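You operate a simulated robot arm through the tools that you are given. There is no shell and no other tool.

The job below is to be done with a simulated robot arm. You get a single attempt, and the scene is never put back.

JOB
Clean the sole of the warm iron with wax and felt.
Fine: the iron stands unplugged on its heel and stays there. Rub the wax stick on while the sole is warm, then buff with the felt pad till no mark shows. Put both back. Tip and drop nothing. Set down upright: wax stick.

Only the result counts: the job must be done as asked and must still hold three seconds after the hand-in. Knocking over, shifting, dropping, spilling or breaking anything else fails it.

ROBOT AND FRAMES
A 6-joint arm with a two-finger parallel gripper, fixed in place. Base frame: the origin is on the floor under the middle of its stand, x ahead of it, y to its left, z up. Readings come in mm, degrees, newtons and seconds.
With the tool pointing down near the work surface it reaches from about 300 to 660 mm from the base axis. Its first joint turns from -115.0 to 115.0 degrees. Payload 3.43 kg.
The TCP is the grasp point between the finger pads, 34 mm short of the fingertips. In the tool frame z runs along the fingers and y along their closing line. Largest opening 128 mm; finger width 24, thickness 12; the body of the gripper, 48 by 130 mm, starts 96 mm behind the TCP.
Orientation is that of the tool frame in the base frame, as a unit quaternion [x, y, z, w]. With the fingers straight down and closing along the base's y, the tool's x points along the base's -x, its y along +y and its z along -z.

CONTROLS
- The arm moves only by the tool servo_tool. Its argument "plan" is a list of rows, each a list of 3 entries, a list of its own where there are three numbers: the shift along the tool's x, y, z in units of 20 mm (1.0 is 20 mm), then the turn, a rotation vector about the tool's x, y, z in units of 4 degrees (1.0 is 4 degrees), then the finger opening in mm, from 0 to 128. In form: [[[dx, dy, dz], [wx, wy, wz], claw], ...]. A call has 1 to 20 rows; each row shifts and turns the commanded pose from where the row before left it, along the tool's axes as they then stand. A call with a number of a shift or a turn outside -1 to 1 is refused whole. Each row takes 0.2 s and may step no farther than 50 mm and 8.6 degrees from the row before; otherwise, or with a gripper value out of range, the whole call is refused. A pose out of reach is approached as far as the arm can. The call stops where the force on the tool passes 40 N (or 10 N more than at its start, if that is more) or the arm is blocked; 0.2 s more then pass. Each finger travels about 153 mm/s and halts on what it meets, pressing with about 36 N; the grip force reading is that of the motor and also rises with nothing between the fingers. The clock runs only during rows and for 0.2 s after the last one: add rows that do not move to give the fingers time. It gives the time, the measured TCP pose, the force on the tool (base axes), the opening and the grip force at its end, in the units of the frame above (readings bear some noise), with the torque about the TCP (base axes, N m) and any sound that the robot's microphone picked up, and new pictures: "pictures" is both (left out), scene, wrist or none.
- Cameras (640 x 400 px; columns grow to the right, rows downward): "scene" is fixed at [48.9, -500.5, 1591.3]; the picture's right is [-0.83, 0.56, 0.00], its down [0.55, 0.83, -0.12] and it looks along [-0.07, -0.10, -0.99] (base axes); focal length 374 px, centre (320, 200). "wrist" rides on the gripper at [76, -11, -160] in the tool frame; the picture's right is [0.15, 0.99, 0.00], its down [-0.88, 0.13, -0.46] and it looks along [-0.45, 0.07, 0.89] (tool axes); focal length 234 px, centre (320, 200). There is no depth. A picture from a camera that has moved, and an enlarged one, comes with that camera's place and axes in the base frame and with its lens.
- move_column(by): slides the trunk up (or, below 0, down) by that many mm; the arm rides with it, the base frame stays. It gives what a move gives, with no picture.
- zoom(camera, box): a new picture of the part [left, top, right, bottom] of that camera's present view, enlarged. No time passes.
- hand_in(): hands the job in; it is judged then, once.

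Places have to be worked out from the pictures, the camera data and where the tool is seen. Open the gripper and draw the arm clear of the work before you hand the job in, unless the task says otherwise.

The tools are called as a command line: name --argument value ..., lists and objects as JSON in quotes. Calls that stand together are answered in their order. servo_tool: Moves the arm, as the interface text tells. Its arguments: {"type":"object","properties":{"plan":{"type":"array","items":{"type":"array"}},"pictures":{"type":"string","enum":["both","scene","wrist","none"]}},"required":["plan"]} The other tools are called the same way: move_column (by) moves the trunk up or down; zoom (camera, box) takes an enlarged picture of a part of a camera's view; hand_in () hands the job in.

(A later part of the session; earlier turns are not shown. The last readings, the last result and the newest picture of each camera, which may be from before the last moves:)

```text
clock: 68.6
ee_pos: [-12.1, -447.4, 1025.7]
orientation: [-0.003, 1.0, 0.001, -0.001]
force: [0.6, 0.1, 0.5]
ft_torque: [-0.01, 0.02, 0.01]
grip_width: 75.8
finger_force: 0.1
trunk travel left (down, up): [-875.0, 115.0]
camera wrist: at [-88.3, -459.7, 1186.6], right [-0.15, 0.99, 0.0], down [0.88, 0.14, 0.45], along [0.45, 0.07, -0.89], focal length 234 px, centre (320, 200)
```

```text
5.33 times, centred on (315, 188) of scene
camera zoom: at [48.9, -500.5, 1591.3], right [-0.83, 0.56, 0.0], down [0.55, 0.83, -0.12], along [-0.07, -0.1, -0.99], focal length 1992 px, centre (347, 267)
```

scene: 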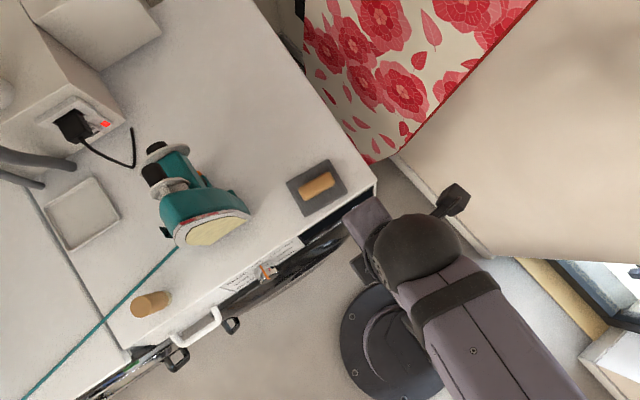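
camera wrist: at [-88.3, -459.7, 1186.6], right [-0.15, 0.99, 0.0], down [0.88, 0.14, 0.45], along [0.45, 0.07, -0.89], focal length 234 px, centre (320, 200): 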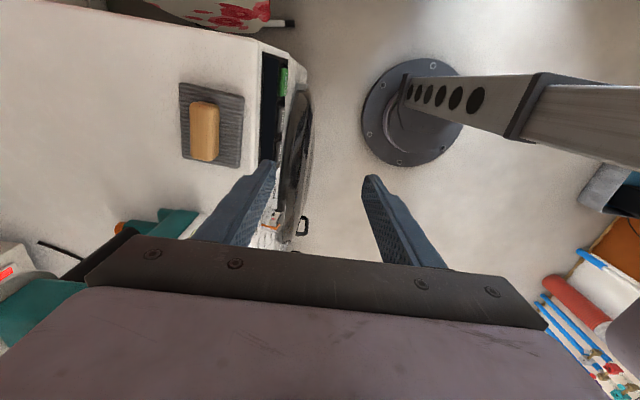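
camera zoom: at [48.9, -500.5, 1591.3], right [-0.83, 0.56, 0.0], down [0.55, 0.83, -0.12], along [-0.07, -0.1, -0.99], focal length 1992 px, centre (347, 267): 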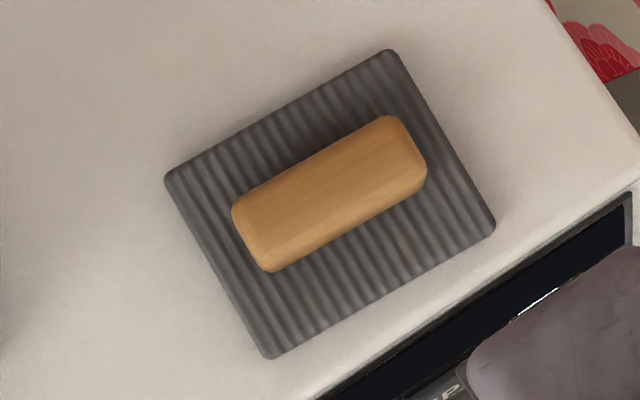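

The grip block is about 63 × 25 mm, aligned with x, centred near (-10, -598) with its top at z ≈ 889. I move above it at z 960 with the fingers opened to 60 mm.

servo_tool --plan '[[[-0.0125, -0.941, 0.41], [0, 0, 0], 60], [[-0.0125, -0.941, 0.41], [0, 0, 0], 60], [[-0.0125, -0.941, 0.41], [0, 0, 0], 60], [[-0.0125, -0.941, 0.41], [0, 0, 0], 60], [[-0.0125, -0.941, 0.41], [0, 0, 0], 60], [[-0.0125, -0.941, 0.41], [0, 0, 0], 60], [[-0.0125, -0.941, 0.41], [0, 0, 0], 60], [[-0.0125, -0.941, 0.41], [0, 0, 0], 60], [[0, 0, 0], [0, 0, 0], 60]]'

zoom --camera "wrist" --box '[220, 90, 420, 250]'

```text
clock: 70.6
ee_pos: [-7.9, -597.6, 959.7]
orientation: [-0.003, 1.0, 0.002, 0.0]
force: [-0.4, 0.4, 0.6]
ft_torque: [0.02, 0.01, -0.02]
grip_width: 59.8
finger_force: 0.0
trunk travel left (down, up): [-875.0, 115.0]
camera wrist: at [-84.7, -609.6, 1120.7], right [-0.15, 0.99, 0.0], down [0.88, 0.13, 0.45], along [0.45, 0.07, -0.89], focal length 234 px, centre (320, 200)
```

scene: 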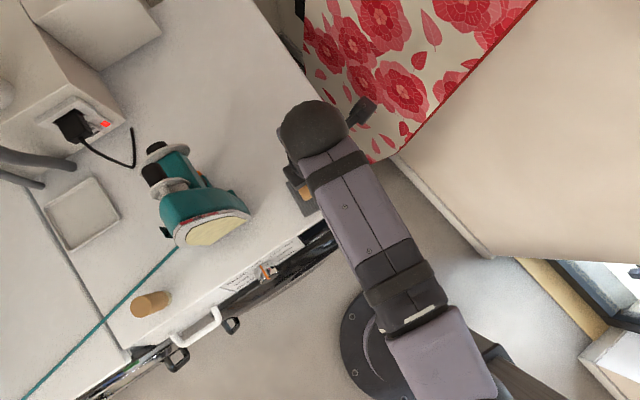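
wrist: 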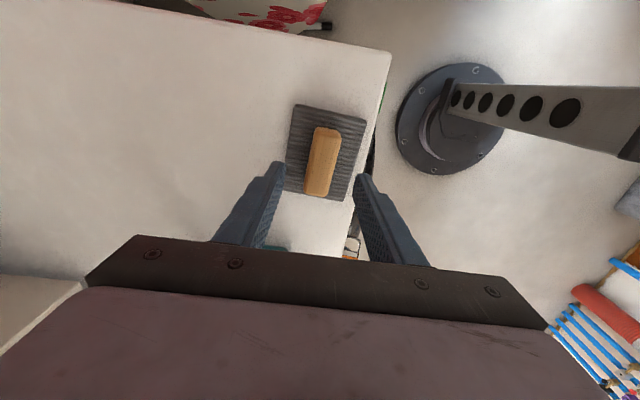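

```text
2.50 times, centred on (320, 170) of wrist
camera zoom: at [-84.7, -609.6, 1120.7], right [-0.15, 0.99, 0.0], down [0.88, 0.13, 0.45], along [0.45, 0.07, -0.89], focal length 585 px, centre (320, 275)
```

zoom: 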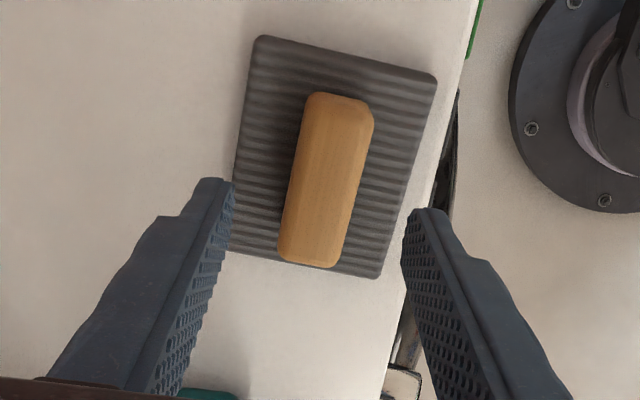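

The block's centre reads about (-11, -597), 1–2 mm from the tool axis. I descend to z ≈ 902 with that correction so the fingertips straddle the block above the pad.

servo_tool --plan '[[[0.025, 0.016, 0.725], [0, 0, 0], 60], [[0.025, 0.016, 0.725], [0, 0, 0], 60], [[0.025, 0.016, 0.725], [0, 0, 0], 60], [[0.025, 0.016, 0.725], [0, 0, 0], 52], [[0, 0, 0], [0, 0, 0], 48]]' --pictures "wrist"

zoom --camera "wrist" --box '[240, 100, 400, 230]'

zoom --camera "scene" --box '[260, 120, 380, 230]'

```text
clock: 71.8
ee_pos: [-11.0, -597.0, 902.2]
orientation: [-0.002, 1.0, 0.0, -0.001]
force: [1.4, -0.5, 0.6]
ft_torque: [0.02, 0.0, 0.02]
grip_width: 48.0
finger_force: 0.0
trunk travel left (down, up): [-875.0, 115.0]
camera wrist: at [-87.3, -609.1, 1062.5], right [-0.15, 0.99, 0.0], down [0.88, 0.14, 0.45], along [0.45, 0.07, -0.89], focal length 234 px, centre (320, 200)
```

wrist: 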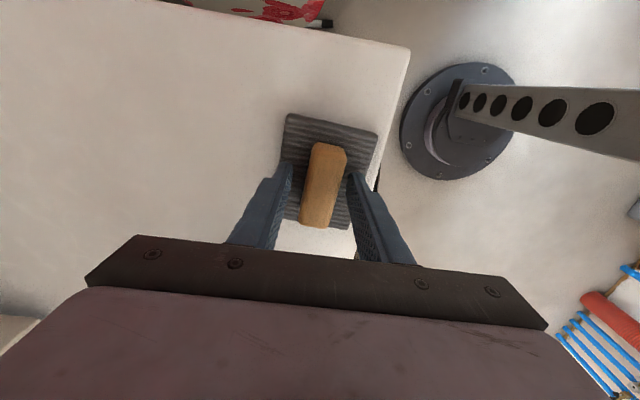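

```text
3.08 times, centred on (320, 165) of wrist
camera zoom: at [-87.3, -609.1, 1062.5], right [-0.15, 0.99, 0.0], down [0.88, 0.14, 0.45], along [0.45, 0.07, -0.89], focal length 720 px, centre (320, 308)
```

zoom: 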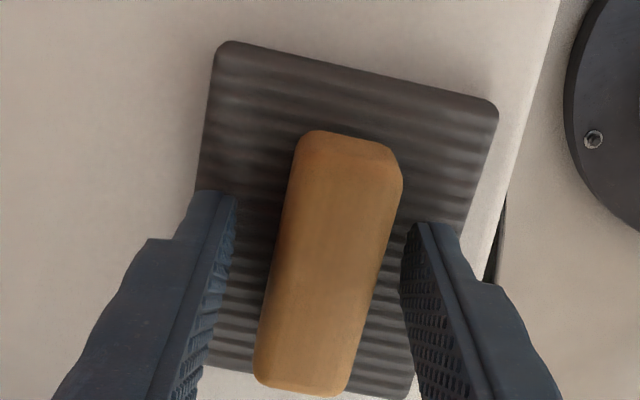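

```text
3.64 times, centred on (320, 175) of scene
camera zoom: at [48.9, -500.5, 1591.3], right [-0.83, 0.56, 0.0], down [0.55, 0.83, -0.12], along [-0.07, -0.1, -0.99], focal length 1358 px, centre (320, 291)
```

zoom: 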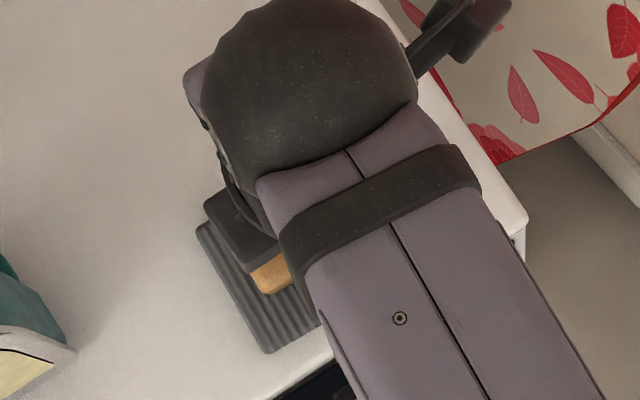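

The block is about 1.3 mm toward +y and yawed roughly 2°. I correct both, lower 2 mm more and close gently.

servo_tool --plan '[[[0, 0.065, 0.05], [0, 0, 0.45], 48], [[0, 0, 0.05], [0, 0, 0], 40], [[0, 0, 0], [0, 0, 0], 34], [[0, 0, 0], [0, 0, 0], 30], [[0, 0, 0], [0, 0, 0], 26], [[0, 0, 0], [0, 0, 0], 20], [[0, 0, 0], [0, 0, 0], 18], [[0, 0, 0], [0, 0, 0], 18]]' --pictures "wrist"

zoom --camera "wrist" --box '[240, 100, 400, 230]'

```text
clock: 73.6
ee_pos: [-11.5, -596.4, 900.0]
orientation: [0.013, 1.0, 0.001, 0.0]
force: [0.7, -0.9, 1.4]
ft_torque: [-0.03, 0.0, -0.1]
grip_width: 27.0
finger_force: 36.4
trunk travel left (down, up): [-875.0, 115.0]
camera wrist: at [-87.5, -605.2, 1060.8], right [-0.12, 0.99, 0.0], down [0.88, 0.11, 0.45], along [0.45, 0.06, -0.89], focal length 234 px, centre (320, 200)
```

wrist: 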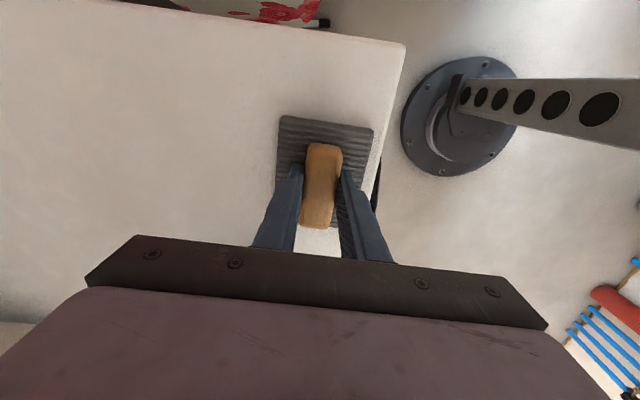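

```text
3.08 times, centred on (320, 165) of wrist
camera zoom: at [-87.5, -605.2, 1060.8], right [-0.12, 0.99, 0.0], down [0.88, 0.11, 0.45], along [0.45, 0.06, -0.89], focal length 720 px, centre (320, 308)
```

zoom: 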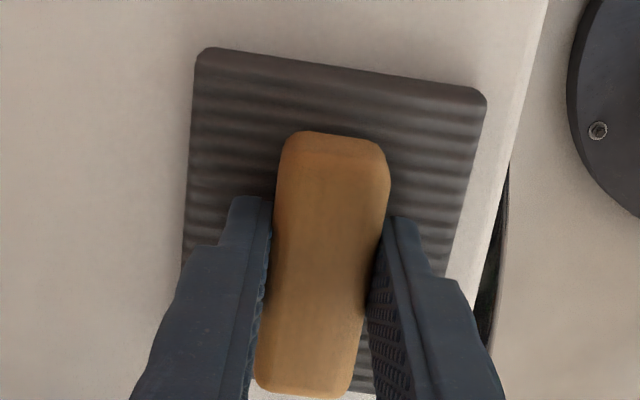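

Gripped: width 27 mm, 36 N, at TCP (-11.5, -596.4, 900). I lift 60 mm and check what comes up with it.

servo_tool --plan '[[[0, 0, -0.25], [0, 0, 0], 18], [[0, 0, -0.75], [0, 0, 0], 18], [[0, 0, -1], [0, 0, 0], 18], [[0, 0, -1], [0, 0, 0], 18]]'

zoom --camera "wrist" --box '[240, 100, 400, 230]'

```text
clock: 74.6
ee_pos: [-12.0, -594.9, 961.3]
orientation: [0.013, 1.0, 0.0, -0.001]
force: [0.5, 0.5, -1.5]
ft_torque: [0.02, 0.0, -0.02]
grip_width: 26.8
finger_force: 36.2
trunk travel left (down, up): [-875.0, 115.0]
camera wrist: at [-87.6, -605.0, 1121.1], right [-0.12, 0.99, 0.0], down [0.88, 0.11, 0.45], along [0.45, 0.06, -0.89], focal length 234 px, centre (320, 200)
```

scene: 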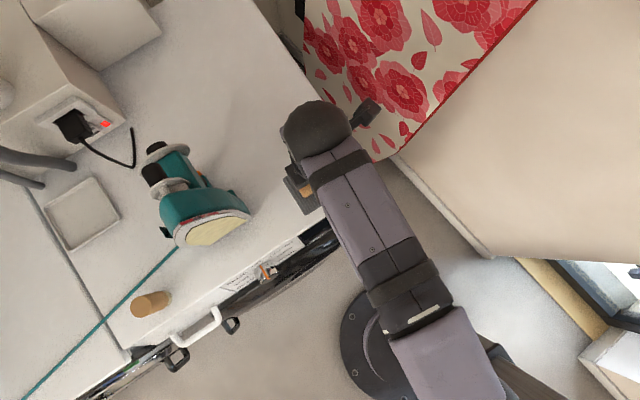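
wrist: 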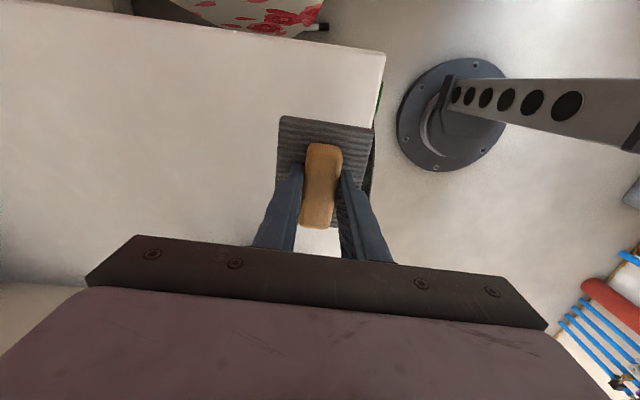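

```text
3.08 times, centred on (320, 165) of wrist
camera zoom: at [-87.6, -605.0, 1121.1], right [-0.12, 0.99, 0.0], down [0.88, 0.11, 0.45], along [0.45, 0.06, -0.89], focal length 720 px, centre (320, 308)
```

zoom: 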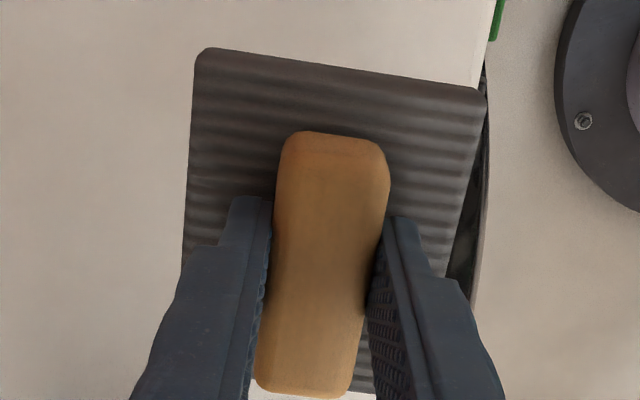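

The pad and its grip come up as one piece, held firmly. I retreat toward the base and up, squaring the yaw, before lowering the trunk for the buffing posture.

servo_tool --plan '[[[0, 1, -1], [0, 0, -0.37], 18], [[0, 1, -1], [0, 0, 0], 18], [[0, 1, -1], [0, 0, 0], 18], [[0, 1, -1], [0, 0, 0], 18], [[0, 1, -1], [0, 0, 0], 18], [[0, 1, -1], [0, 0, 0], 18], [[0, 1, -1], [0, 0, 0], 18], [[0, 1, -1], [0, 0, 0], 18]]' --pictures "none"

move_column --by -160

servo_tool --plan '[[[-0.5, -0.2, -1], [0, 0, 0], 18], [[-0.5, -0.2, -1], [0, 0, 0], 18], [[-0.5, -0.2, -1], [0, 0, 0], 18], [[-0.5, -0.2, -1], [0, 0, 0], 18], [[-0.5, -0.2, -1], [0, 0, 0], 18], [[-0.5, -0.2, -1], [0, 0, 0], 18], [[-0.5, -0.2, -1], [0, 0, 0], 18], [[-0.5, -0.2, -1], [0, 0, 0], 18]]' --pictures "none"

move_column --by -160

```text
clock: 76.4
ee_pos: [-9.7, -435.2, 1121.2]
orientation: [-0.001, 1.0, 0.0, -0.001]
force: [-0.4, 0.7, -0.9]
ft_torque: [-0.03, -0.02, 0.01]
grip_width: 26.7
finger_force: 36.0
trunk travel left (down, up): [-875.0, 115.0]
```

```text
clock: 78.2
ee_pos: [-10.6, -436.9, 959.6]
orientation: [0.0, 1.0, 0.0, 0.0]
force: [-0.5, -0.1, -0.8]
ft_torque: [0.01, 0.01, 0.01]
grip_width: 26.9
finger_force: 36.1
trunk travel left (down, up): [-715.0, 275.0]
```

```text
clock: 80.0
ee_pos: [70.0, -468.0, 1120.8]
orientation: [0.0, 1.0, 0.002, 0.0]
force: [0.4, 0.7, -0.5]
ft_torque: [0.01, 0.03, 0.03]
grip_width: 26.9
finger_force: 35.9
trunk travel left (down, up): [-715.0, 275.0]
```

```text
clock: 81.9
ee_pos: [70.6, -469.1, 961.4]
orientation: [-0.001, 1.0, 0.001, 0.0]
force: [-0.7, -0.4, -0.6]
ft_torque: [-0.01, 0.0, 0.02]
grip_width: 26.9
finger_force: 35.8
trunk travel left (down, up): [-555.0, 435.0]
```

Trunk is 320 mm down again, tool at (71, -469, 961) with the pad facing down. I begin tilting the tool toward the sole while sliding to the iron's centreline; first half, then check.

servo_tool --plan '[[[-0.25, -0.139, -0.055], [1, 0, 0], 18], [[-0.25, -0.1425, -0.0447], [1, 0, 0], 18], [[-0.25, -0.1452, -0.0347], [1, 0, 0], 18], [[-0.25, -0.1473, -0.0244], [1, 0, 0], 18], [[-0.25, -0.1486, -0.014], [1, 0, 0], 18], [[-0.25, -0.1493, -0.0037], [1, 0, 0], 18], [[-0.25, -0.1492, 0.0068], [1, 0, 0], 18], [[-0.25, -0.1483, 0.0171], [1, 0, 0], 18], [[-0.25, -0.1468, 0.0275], [1, 0, 0], 18], [[-0.25, -0.1445, 0.0376], [1, 0, 0], 18], [[-0.25, -0.1415, 0.0476], [1, 0, 0], 18]]'

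```text
clock: 84.3
ee_pos: [126.1, -499.5, 972.5]
orientation: [-0.001, 0.927, -0.375, -0.001]
force: [0.0, 0.3, -0.3]
ft_torque: [0.04, -0.02, 0.01]
grip_width: 27.1
finger_force: 35.6
trunk travel left (down, up): [-555.0, 435.0]
camera wrist: at [49.0, -396.6, 1095.6], right [-0.15, 0.71, -0.69], down [0.88, 0.41, 0.24], along [0.45, -0.57, -0.69], focal length 234 px, centre (320, 200)
```

scene: 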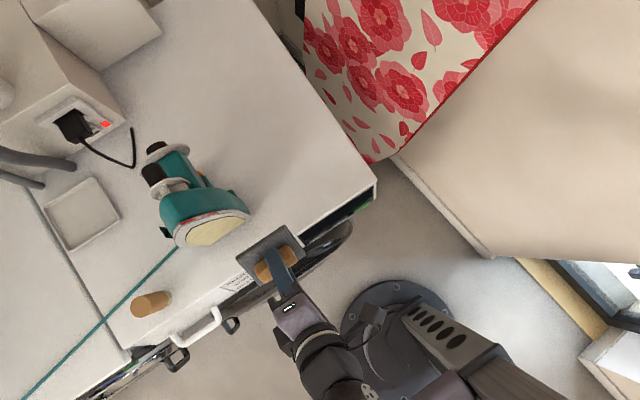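
wrist: 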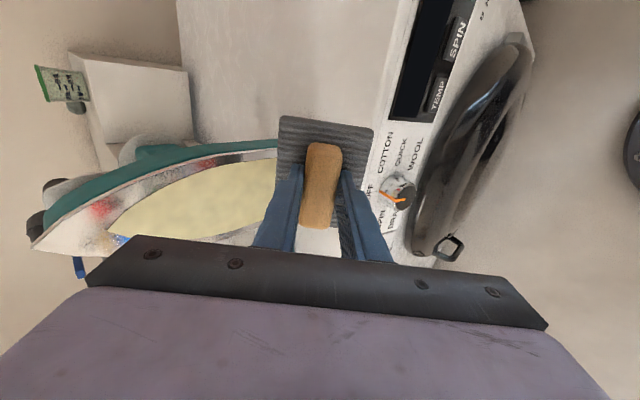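

Half-way tilt is reached without trouble, and the waxed sole is in view. I finish the tilt, ending with the felt face about 30 mm from the sole.

servo_tool --plan '[[[-0.25, -0.1378, 0.0574], [1, 0, 0], 18], [[-0.25, -0.1335, 0.0668], [1, 0, 0], 18], [[-0.25, -0.1286, 0.0759], [1, 0, 0], 18], [[-0.25, -0.1229, 0.0847], [1, 0, 0], 18], [[-0.25, -0.1167, 0.0931], [1, 0, 0], 18], [[-0.25, -0.1099, 0.1011], [1, 0, 0], 18], [[-0.25, -0.1026, 0.1084], [1, 0, 0], 18], [[-0.25, -0.0948, 0.1153], [1, 0, 0], 18], [[-0.25, -0.0865, 0.1216], [1, 0, 0], 18], [[-0.25, -0.0779, 0.1274], [1, 0, 0], 18], [[-0.25, -0.0688, 0.1326], [1, 0, 0], 18]]'

zoom --camera "scene" --box '[160, 180, 300, 290]'

```text
clock: 86.7
ee_pos: [170.4, -529.3, 981.9]
orientation: [0.003, 0.737, -0.676, -0.007]
force: [-1.0, 0.4, -0.4]
ft_torque: [0.0, 0.0, -0.01]
grip_width: 27.2
finger_force: 36.0
out of reach, approached as far as the arm can: row 6, 7
trunk travel left (down, up): [-555.0, 435.0]
camera wrist: at [97.1, -369.4, 1007.8], right [-0.15, 0.09, -0.98], down [0.89, 0.45, -0.1], along [0.44, -0.89, -0.15], focal length 234 px, centre (320, 200)
```

scene: 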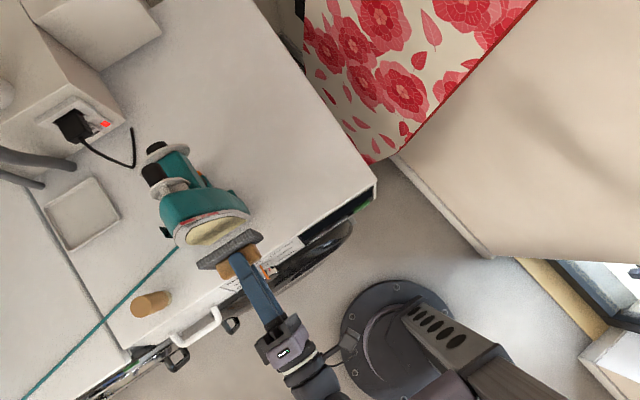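
wrist: 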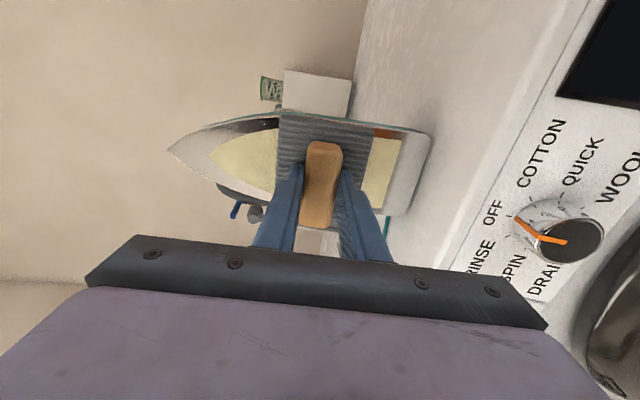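

```text
3.64 times, centred on (230, 235) of scene
camera zoom: at [48.9, -500.5, 1591.3], right [-0.83, 0.56, 0.0], down [0.55, 0.83, -0.12], along [-0.07, -0.1, -0.99], focal length 1358 px, centre (647, 73)
```

zoom: 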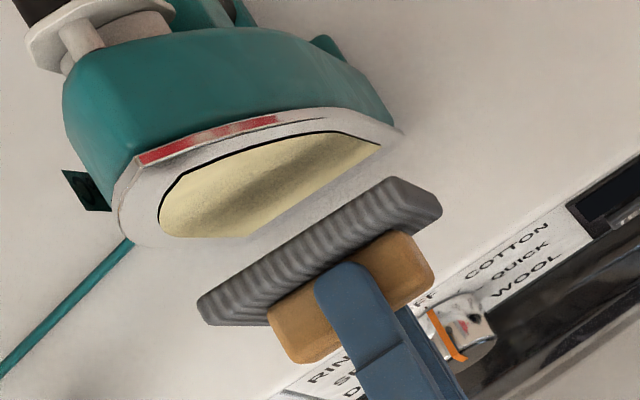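

The pad faces the sole, about 30 mm off, pointing 5° down and 10 mm left of centre. I trim the tilt to match the sole's lean (~2.3°), recentre, and close in 10 mm.

servo_tool --plan '[[[0, 0, 0.25], [0, 0, 0], 18], [[-0.25, 0, 0.25], [0.33, 0, 0], 18], [[-0.25, 0, 0], [0.33, 0, 0], 18]]'

zoom --camera "scene" --box '[160, 180, 300, 290]'

zoom --camera "wrist" --box '[140, 70, 460, 270]'

```text
clock: 87.5
ee_pos: [182.2, -537.7, 980.1]
orientation: [0.001, 0.721, -0.693, -0.008]
force: [0.3, 0.5, -1.5]
ft_torque: [0.05, 0.01, -0.02]
grip_width: 27.0
finger_force: 36.2
trunk travel left (down, up): [-555.0, 435.0]
camera wrist: at [106.9, -378.4, 999.4], right [-0.15, 0.04, -0.99], down [0.89, 0.45, -0.12], along [0.44, -0.89, -0.11], focal length 234 px, centre (320, 200)
```

scene: 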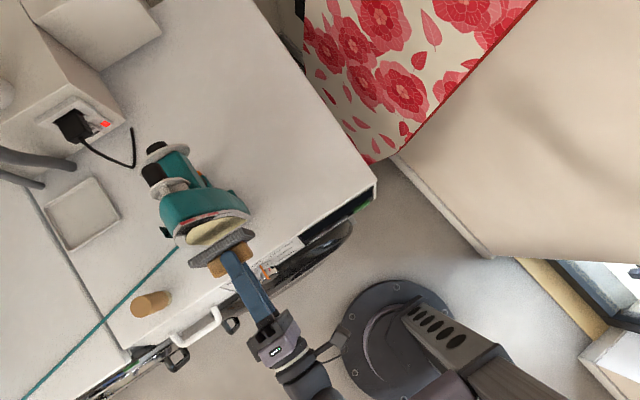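
wrist: 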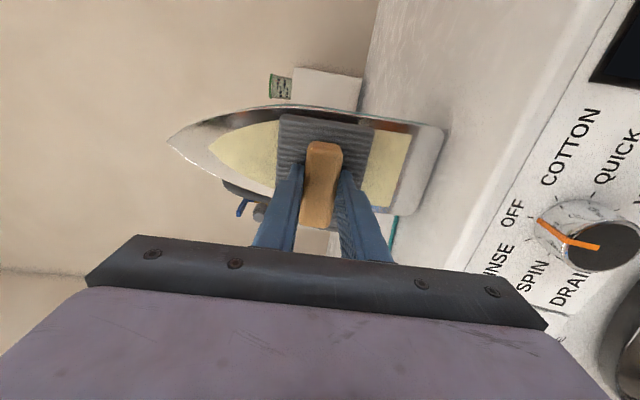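

```text
3.64 times, centred on (230, 235) of scene
camera zoom: at [48.9, -500.5, 1591.3], right [-0.83, 0.56, 0.0], down [0.55, 0.83, -0.12], along [-0.07, -0.1, -0.99], focal length 1358 px, centre (647, 73)
```

zoom: 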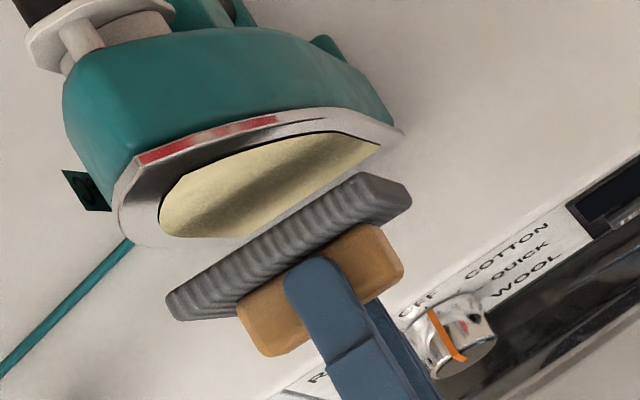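

```text
2.00 times, centred on (300, 170) of wrist
camera zoom: at [106.9, -378.4, 999.4], right [-0.15, 0.04, -0.99], down [0.89, 0.45, -0.12], along [0.44, -0.89, -0.11], focal length 468 px, centre (360, 260)
```

zoom: 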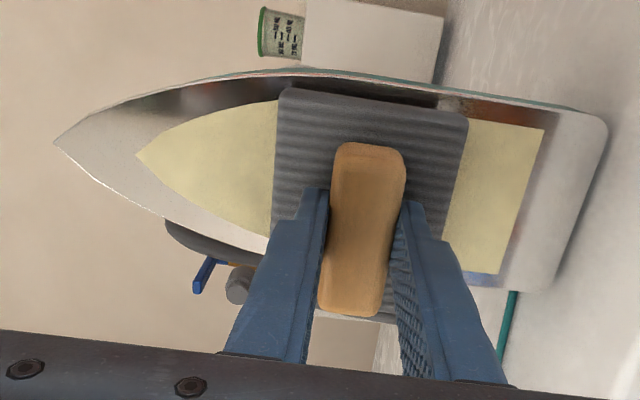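

The pad is centred over the film and nearly parallel. I trim the yaw by 1°, move down along the sole by 55 mm, and close in 14 mm of the roughly 22 mm gap.

servo_tool --plan '[[[0, 0.9, 0], [0, -0.25, 0], 18], [[0, 0.9, 0], [0, 0, 0], 18], [[0, 0.9, 0], [0, 0, 0], 18], [[0, 0, 0.35], [0, 0, 0], 18], [[0, 0, 0.35], [0, 0, 0], 18]]'

zoom --camera "scene" --box '[170, 190, 270, 270]'

zoom --camera "wrist" --box '[180, 70, 420, 220]'

```text
clock: 88.7
ee_pos: [181.5, -550.2, 925.6]
orientation: [-0.004, 0.722, -0.691, -0.001]
force: [0.2, -0.1, -0.7]
ft_torque: [0.08, -0.02, -0.02]
grip_width: 26.9
finger_force: 35.9
trunk travel left (down, up): [-555.0, 435.0]
camera wrist: at [103.3, -391.1, 945.2], right [-0.15, 0.04, -0.99], down [0.88, 0.46, -0.12], along [0.45, -0.88, -0.11], focal length 234 px, centre (320, 200)
```

scene: 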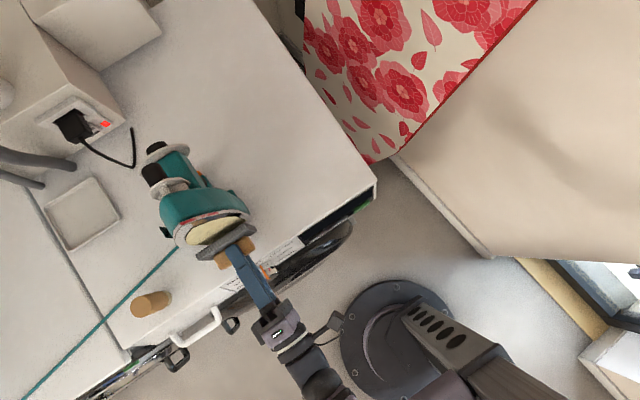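
wrist: 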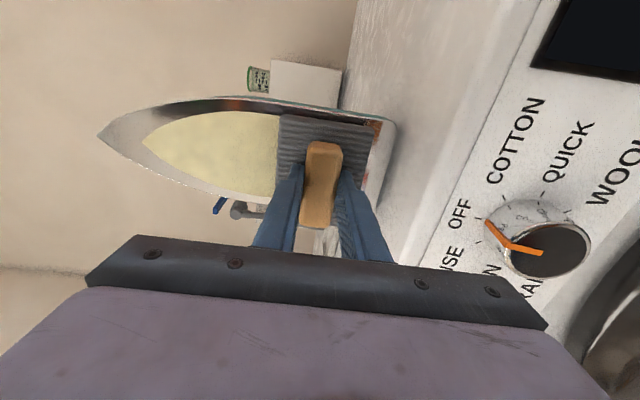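

```text
5.00 times, centred on (220, 230) of scene
camera zoom: at [48.9, -500.5, 1591.3], right [-0.83, 0.56, 0.0], down [0.55, 0.83, -0.12], along [-0.07, -0.1, -0.99], focal length 1868 px, centre (820, 50)
```

zoom: 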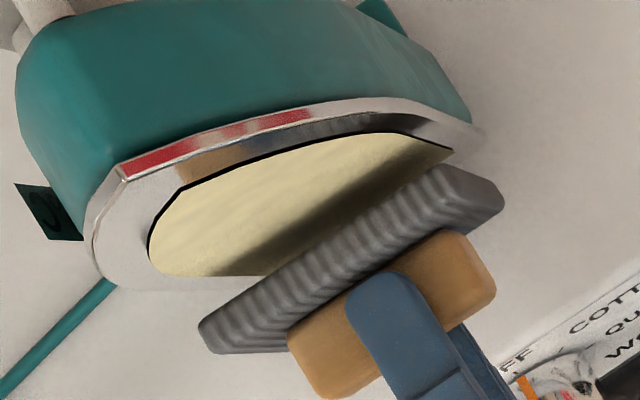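

```text
2.67 times, centred on (300, 145) of wrist
camera zoom: at [103.3, -391.1, 945.2], right [-0.15, 0.04, -0.99], down [0.88, 0.46, -0.12], along [0.45, -0.88, -0.11], focal length 624 px, centre (373, 347)
```

zoom: 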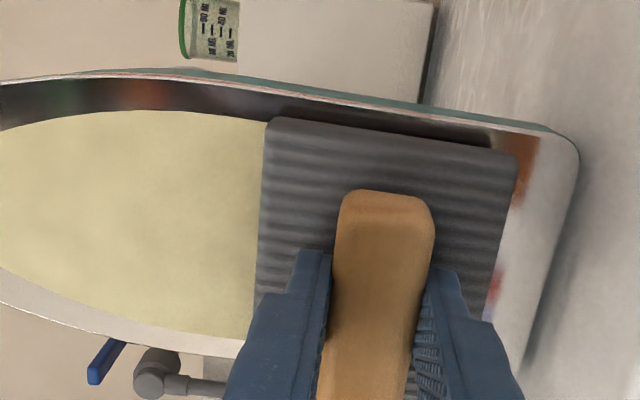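

Force is still at noise; the remaining gap looks like roughly 7–9 mm. I step in 4 mm.

servo_tool --plan '[[[0, 0, 0.2], [0, 0, 0], 18]]' --pictures "none"

zoom --camera "scene" --box '[190, 200, 260, 255]'

zoom --camera "wrist" --box '[260, 90, 400, 190]'

```text
clock: 89.1
ee_pos: [180.2, -552.9, 927.1]
orientation: [-0.004, 0.722, -0.692, -0.001]
force: [-0.2, 0.2, -0.2]
ft_torque: [0.03, -0.01, 0.02]
grip_width: 26.9
finger_force: 36.3
trunk travel left (down, up): [-555.0, 435.0]
```

```text
7.27 times, centred on (225, 228) of scene
camera zoom: at [48.9, -500.5, 1591.3], right [-0.83, 0.56, 0.0], down [0.55, 0.83, -0.12], along [-0.07, -0.1, -0.99], focal length 2717 px, centre (1011, 0)
```

zoom: 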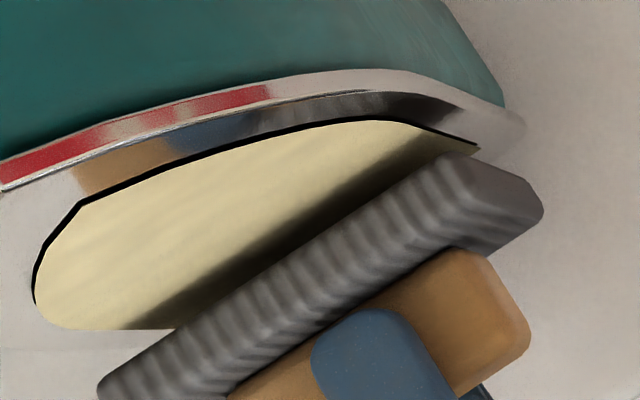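

```text
4.00 times, centred on (330, 140) of wrist
camera zoom: at [103.5, -395.0, 945.1], right [-0.15, 0.04, -0.99], down [0.88, 0.46, -0.12], along [0.45, -0.88, -0.11], focal length 937 px, centre (280, 440)
```

zoom: 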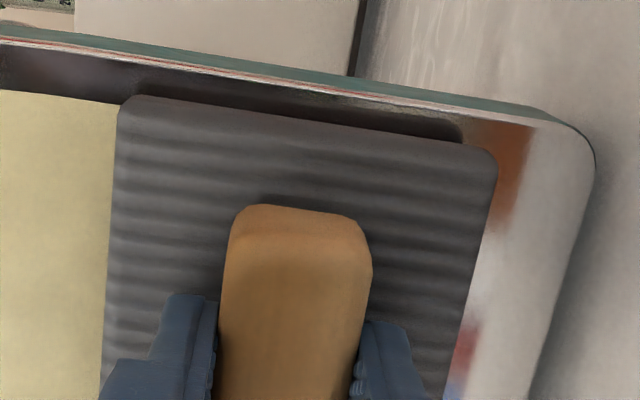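

A thin gap remains (reflection close behind the pad edge). I step 1.5 mm.

servo_tool --plan '[[[0, 0, 0.075], [0, 0, 0], 18]]' --pictures "none"

servo_tool --plan '[[[0, 0, 0.05], [0, 0, 0], 18]]' --pictures "none"

zoom --camera "scene" --box '[190, 200, 260, 255]'

zoom --camera "wrist" --box '[260, 90, 400, 190]'

```text
clock: 89.5
ee_pos: [181.2, -555.1, 926.1]
orientation: [-0.003, 0.722, -0.692, -0.002]
force: [0.4, 0.2, -0.5]
ft_torque: [0.0, 0.01, 0.02]
grip_width: 26.9
finger_force: 35.7
trunk travel left (down, up): [-555.0, 435.0]
```

```text
clock: 89.9
ee_pos: [180.3, -556.4, 925.4]
orientation: [-0.004, 0.722, -0.692, -0.001]
force: [-0.2, 0.3, 0.2]
ft_torque: [0.01, 0.01, -0.02]
grip_width: 27.4
finger_force: 36.2
trunk travel left (down, up): [-555.0, 435.0]
```

```text
7.27 times, centred on (225, 228) of scene
camera zoom: at [48.9, -500.5, 1591.3], right [-0.83, 0.56, 0.0], down [0.55, 0.83, -0.12], along [-0.07, -0.1, -0.99], focal length 2717 px, centre (1011, 0)
```

zoom: 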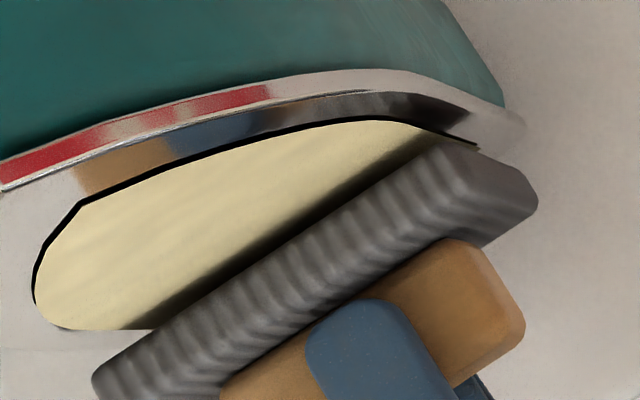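

```text
4.00 times, centred on (330, 140) of wrist
camera zoom: at [103.4, -397.7, 944.8], right [-0.15, 0.04, -0.99], down [0.88, 0.46, -0.12], along [0.45, -0.88, -0.11], focal length 937 px, centre (280, 440)
```

zoom: 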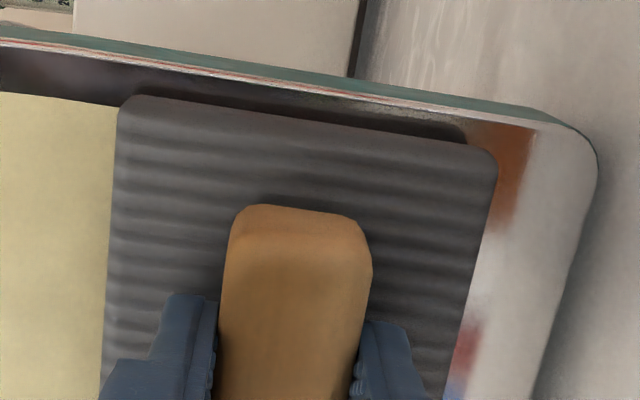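

No force yet; the shadow band is narrowing. I take two more 1 mm steps, reading force each time.

servo_tool --plan '[[[0, 0, 0.05], [0, 0, 0], 18]]' --pictures "none"

servo_tool --plan '[[[0, 0, 0.04], [0, 0, 0], 18]]' --pictures "none"

zoom --camera "scene" --box '[190, 200, 260, 255]'

zoom --camera "wrist" --box '[260, 90, 400, 190]'

```text
clock: 90.3
ee_pos: [180.7, -557.1, 927.5]
orientation: [-0.003, 0.722, -0.692, -0.001]
force: [0.2, -0.2, -1.3]
ft_torque: [0.0, 0.02, 0.02]
grip_width: 26.9
finger_force: 35.8
trunk travel left (down, up): [-555.0, 435.0]
```

```text
clock: 90.7
ee_pos: [181.2, -558.3, 925.6]
orientation: [-0.004, 0.722, -0.692, -0.002]
force: [-0.6, -0.1, -0.2]
ft_torque: [0.03, -0.02, 0.0]
grip_width: 27.0
finger_force: 36.1
trunk travel left (down, up): [-555.0, 435.0]
```

```text
7.27 times, centred on (225, 228) of scene
camera zoom: at [48.9, -500.5, 1591.3], right [-0.83, 0.56, 0.0], down [0.55, 0.83, -0.12], along [-0.07, -0.1, -0.99], focal length 2717 px, centre (1011, 0)
```

zoom: 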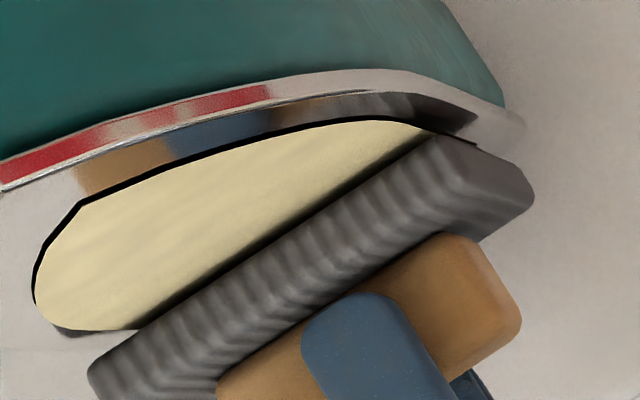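

```text
4.00 times, centred on (330, 140) of wrist
camera zoom: at [103.5, -399.5, 944.8], right [-0.15, 0.04, -0.99], down [0.88, 0.46, -0.12], along [0.45, -0.88, -0.11], focal length 937 px, centre (280, 440)
```

zoom: 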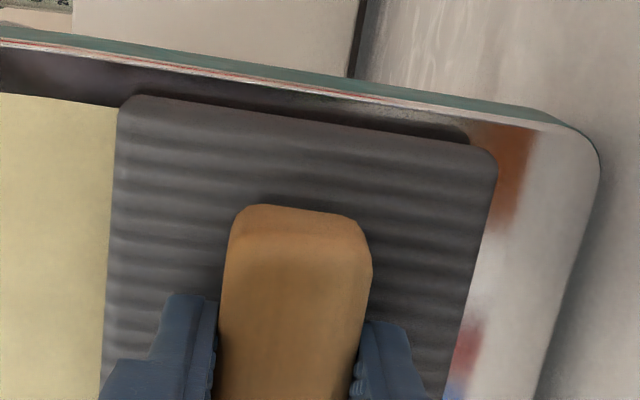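

Still no contact force; the band is now only 1–2 mm. Two more 0.7 mm steps.

servo_tool --plan '[[[0, 0, 0.035], [0, 0, 0], 18]]' --pictures "none"

servo_tool --plan '[[[0, 0, 0.035], [0, 0, 0], 18]]' --pictures "none"

zoom --camera "scene" --box '[190, 200, 260, 255]'

```text
clock: 91.1
ee_pos: [180.8, -559.0, 925.5]
orientation: [-0.004, 0.722, -0.692, -0.001]
force: [-0.4, 0.3, -0.9]
ft_torque: [0.04, 0.03, 0.03]
grip_width: 27.0
finger_force: 36.5
trunk travel left (down, up): [-555.0, 435.0]
```

```text
clock: 91.5
ee_pos: [180.0, -560.1, 925.3]
orientation: [-0.004, 0.722, -0.692, 0.0]
force: [0.2, -0.1, -0.9]
ft_torque: [0.05, 0.0, -0.01]
grip_width: 27.0
finger_force: 36.5
trunk travel left (down, up): [-555.0, 435.0]
```

```text
7.27 times, centred on (225, 228) of scene
camera zoom: at [48.9, -500.5, 1591.3], right [-0.83, 0.56, 0.0], down [0.55, 0.83, -0.12], along [-0.07, -0.1, -0.99], focal length 2717 px, centre (1011, 0)
```

zoom: 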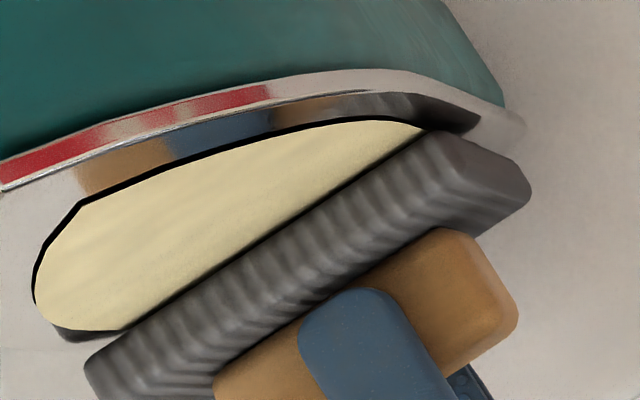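

The band has almost vanished, force still zero. I go in 0.5 mm steps now.

servo_tool --plan '[[[0, 0, 0.025], [0, 0, 0], 18]]' --pictures "none"

servo_tool --plan '[[[0, 0, 0.025], [0, 0, 0], 18]]' --pictures "none"

zoom --camera "scene" --box '[190, 200, 260, 255]'

```text
clock: 91.9
ee_pos: [180.1, -558.7, 925.1]
orientation: [-0.003, 0.722, -0.691, -0.002]
force: [-0.2, 0.2, -1.2]
ft_torque: [0.01, -0.02, -0.01]
grip_width: 27.1
finger_force: 35.6
trunk travel left (down, up): [-555.0, 435.0]
```

```text
clock: 92.3
ee_pos: [181.8, -560.4, 925.1]
orientation: [-0.003, 0.722, -0.692, -0.001]
force: [-0.1, 0.1, -0.4]
ft_torque: [0.03, -0.02, -0.05]
grip_width: 26.9
finger_force: 36.0
trunk travel left (down, up): [-555.0, 435.0]
```

```text
7.27 times, centred on (225, 228) of scene
camera zoom: at [48.9, -500.5, 1591.3], right [-0.83, 0.56, 0.0], down [0.55, 0.83, -0.12], along [-0.07, -0.1, -0.99], focal length 2717 px, centre (1011, 0)
```

zoom: 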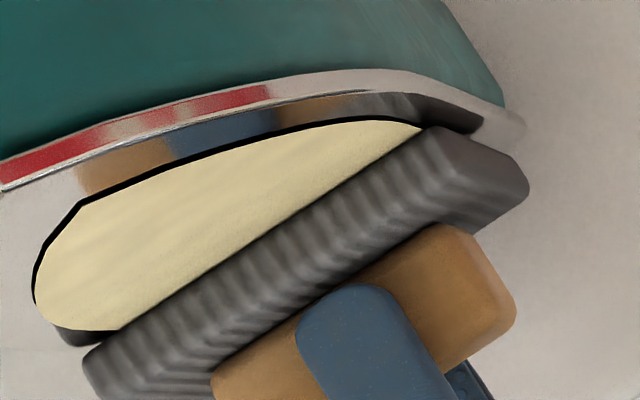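

The pad edge now looks flush with the film in the scene view, but there's still no force. Two more 0.5 mm steps.

servo_tool --plan '[[[0, 0, 0.025], [0, 0, 0], 18]]' --pictures "none"

servo_tool --plan '[[[0, 0, 0.025], [0, 0, 0], 18]]' --pictures "none"

zoom --camera "scene" --box '[190, 200, 260, 255]'

zoom --camera "wrist" --box '[260, 90, 400, 190]'

```text
clock: 92.7
ee_pos: [182.0, -561.0, 925.3]
orientation: [-0.004, 0.721, -0.692, -0.002]
force: [0.1, -0.9, -1.9]
ft_torque: [0.04, -0.01, 0.02]
grip_width: 27.1
finger_force: 35.5
trunk travel left (down, up): [-555.0, 435.0]
```

```text
clock: 93.1
ee_pos: [179.5, -560.8, 926.1]
orientation: [-0.004, 0.722, -0.692, -0.001]
force: [0.9, 0.1, -1.0]
ft_torque: [0.03, 0.0, 0.03]
grip_width: 26.9
finger_force: 36.5
trunk travel left (down, up): [-555.0, 435.0]
```

```text
7.27 times, centred on (225, 228) of scene
camera zoom: at [48.9, -500.5, 1591.3], right [-0.83, 0.56, 0.0], down [0.55, 0.83, -0.12], along [-0.07, -0.1, -0.99], focal length 2717 px, centre (1011, 0)
```

zoom: 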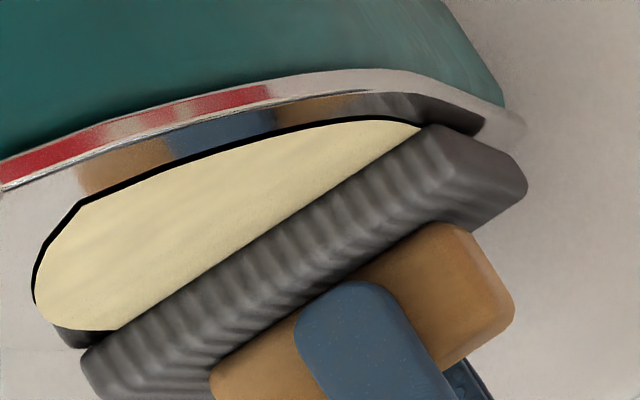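

```text
4.00 times, centred on (330, 140) of wrist
camera zoom: at [103.4, -402.6, 944.7], right [-0.15, 0.04, -0.99], down [0.88, 0.46, -0.12], along [0.45, -0.88, -0.11], focal length 937 px, centre (280, 440)
```

zoom: 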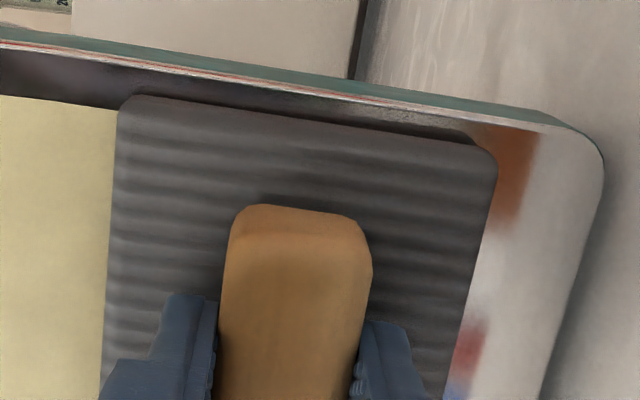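

Still zero force; I keep feeling forward, 0.5 mm at a time.

servo_tool --plan '[[[0, 0, 0.025], [0, 0, 0], 18]]' --pictures "none"

servo_tool --plan '[[[0, 0, 0.025], [0, 0, 0], 18]]' --pictures "none"

zoom --camera "scene" --box '[190, 200, 260, 255]'

```text
clock: 93.5
ee_pos: [181.5, -561.2, 926.2]
orientation: [-0.004, 0.722, -0.692, -0.001]
force: [-0.4, 2.5, -0.8]
ft_torque: [-0.05, 0.01, 0.01]
grip_width: 26.7
finger_force: 35.6
trunk travel left (down, up): [-555.0, 435.0]
```

```text
clock: 93.9
ee_pos: [180.7, -561.3, 925.7]
orientation: [-0.004, 0.721, -0.693, -0.002]
force: [-0.1, 3.0, -1.3]
ft_torque: [-0.05, -0.01, -0.02]
grip_width: 27.1
finger_force: 36.4
trunk travel left (down, up): [-555.0, 435.0]
```

```text
7.27 times, centred on (225, 228) of scene
camera zoom: at [48.9, -500.5, 1591.3], right [-0.83, 0.56, 0.0], down [0.55, 0.83, -0.12], along [-0.07, -0.1, -0.99], focal length 2717 px, centre (1011, 0)
```

zoom: 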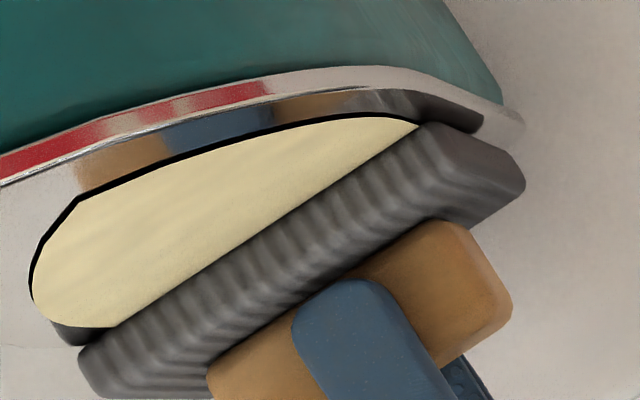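

Contact at about 2.5–3 N, with a torque suggesting the pad's upper edge touches first, so the sole leans less than I assumed. I back off 1 mm, tilt the pad 1.8° to match, and feel forward again.

servo_tool --plan '[[[0, 0, -0.05], [0, 0, 0], 18], [[0, 0, 0], [0.45, 0, 0], 18], [[0, 0, 0.05], [0, 0, 0], 18]]' --pictures "none"

servo_tool --plan '[[[0, 0, 0.025], [0, 0, 0], 18]]' --pictures "none"

```text
clock: 94.7
ee_pos: [181.2, -562.4, 924.4]
orientation: [-0.004, 0.711, -0.704, -0.001]
force: [-0.6, 0.3, -1.1]
ft_torque: [0.04, -0.01, 0.01]
grip_width: 26.8
finger_force: 36.3
trunk travel left (down, up): [-555.0, 435.0]
```

```text
clock: 95.1
ee_pos: [181.6, -561.6, 925.1]
orientation: [-0.003, 0.711, -0.703, -0.001]
force: [0.7, -0.1, -0.1]
ft_torque: [0.05, -0.01, -0.01]
grip_width: 26.9
finger_force: 35.9
trunk travel left (down, up): [-555.0, 435.0]
```

No contact yet after re-tilting, as expected. I continue with 0.4 mm steps.

servo_tool --plan '[[[0, 0, 0.02], [0, 0, 0], 18]]' --pictures "none"

servo_tool --plan '[[[0, 0, 0.02], [0, 0, 0], 18]]' --pictures "none"

```text
clock: 95.5
ee_pos: [181.2, -563.4, 926.9]
orientation: [-0.004, 0.711, -0.703, -0.001]
force: [-1.0, 0.9, -0.6]
ft_torque: [-0.02, -0.02, -0.01]
grip_width: 26.9
finger_force: 36.1
trunk travel left (down, up): [-555.0, 435.0]
```

```text
clock: 95.9
ee_pos: [180.9, -563.0, 926.4]
orientation: [-0.004, 0.711, -0.703, -0.001]
force: [-1.2, 3.1, -0.3]
ft_torque: [-0.09, 0.0, -0.03]
grip_width: 27.0
finger_force: 35.8
trunk travel left (down, up): [-555.0, 435.0]
```

Contact is again 3 N at the pad's upper edge, so I tilt another 0.8° (sole is essentially vertical) which relieves it slightly, then make a short upward buffing stroke and check.

servo_tool --plan '[[[0, 0, 0], [0.2, 0, 0], 18], [[0, -0.3, 0], [0, 0, 0], 18], [[0, -0.3, 0], [0, 0, 0], 18], [[0, -0.3, 0], [0, 0, 0], 18], [[0, -0.3, 0], [0, 0, 0], 18]]' --pictures "none"

zoom --camera "scene" --box '[190, 200, 260, 255]'

zoom --camera "wrist" --box '[140, 70, 460, 270]'

```text
clock: 97.1
ee_pos: [180.1, -564.3, 950.6]
orientation: [0.004, -0.706, 0.708, 0.001]
force: [-0.1, 0.9, -0.7]
ft_torque: [0.1, 0.01, 0.02]
grip_width: 26.9
finger_force: 36.5
trunk travel left (down, up): [-555.0, 435.0]
```

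```text
7.27 times, centred on (225, 228) of scene
camera zoom: at [48.9, -500.5, 1591.3], right [-0.83, 0.56, 0.0], down [0.55, 0.83, -0.12], along [-0.07, -0.1, -0.99], focal length 2717 px, centre (1011, 0)
```

zoom: 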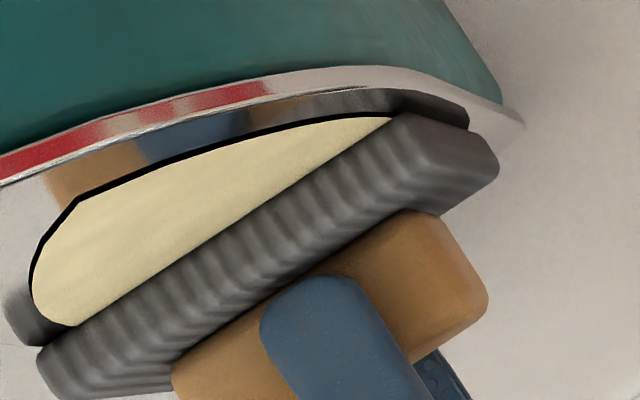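

```text
2.00 times, centred on (300, 170) of wrist
camera zoom: at [103.6, -404.5, 961.7], right [-0.15, 0.0, -0.99], down [0.88, 0.46, -0.14], along [0.45, -0.89, -0.07], focal length 468 px, centre (360, 260)
```

zoom: 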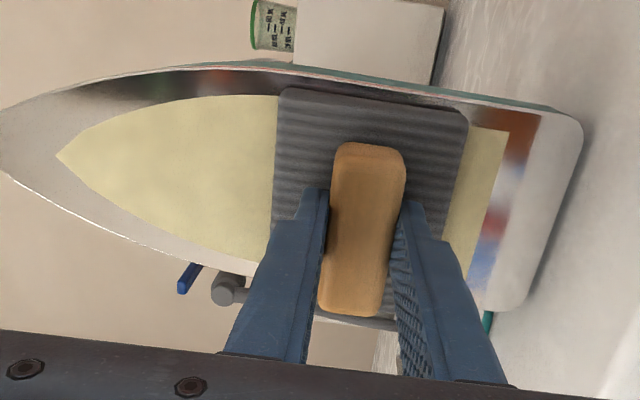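

The contact is now close to flush (torque changed sign) and light, about 1 N. I add 0.3 mm and continue the upward stroke.

servo_tool --plan '[[[0, 0, 0.015], [0, 0, 0], 18], [[0, -0.4, 0], [0, 0, 0], 18], [[0, -0.4, 0], [0, 0, 0], 18], [[0, -0.4, 0], [0, 0, 0], 18], [[0, -0.4, 0], [0, 0, 0], 18]]' --pictures "none"

zoom --camera "scene" --box '[190, 200, 260, 255]'

zoom --camera "wrist" --box '[140, 70, 460, 270]'

```text
clock: 98.3
ee_pos: [182.2, -564.2, 980.9]
orientation: [0.004, -0.706, 0.708, 0.001]
force: [-0.1, -0.4, -0.8]
ft_torque: [0.0, 0.01, 0.03]
grip_width: 26.6
finger_force: 35.6
trunk travel left (down, up): [-555.0, 435.0]
```

```text
7.27 times, centred on (225, 228) of scene
camera zoom: at [48.9, -500.5, 1591.3], right [-0.83, 0.56, 0.0], down [0.55, 0.83, -0.12], along [-0.07, -0.1, -0.99], focal length 2717 px, centre (1011, 0)
```

zoom: 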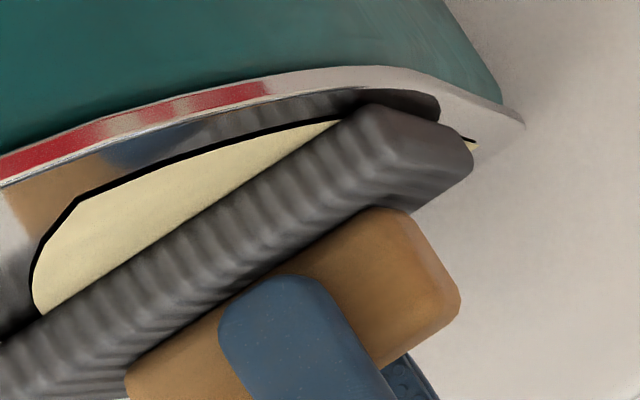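

```text
2.00 times, centred on (300, 170) of wrist
camera zoom: at [104.1, -404.1, 993.5], right [-0.15, 0.0, -0.99], down [0.88, 0.46, -0.14], along [0.45, -0.89, -0.07], focal length 468 px, centre (360, 260)
```

zoom: 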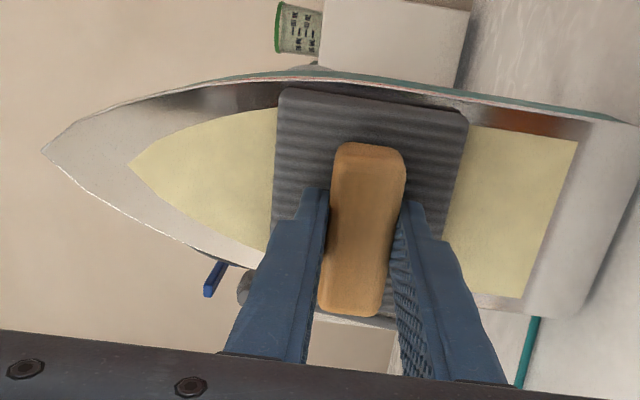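

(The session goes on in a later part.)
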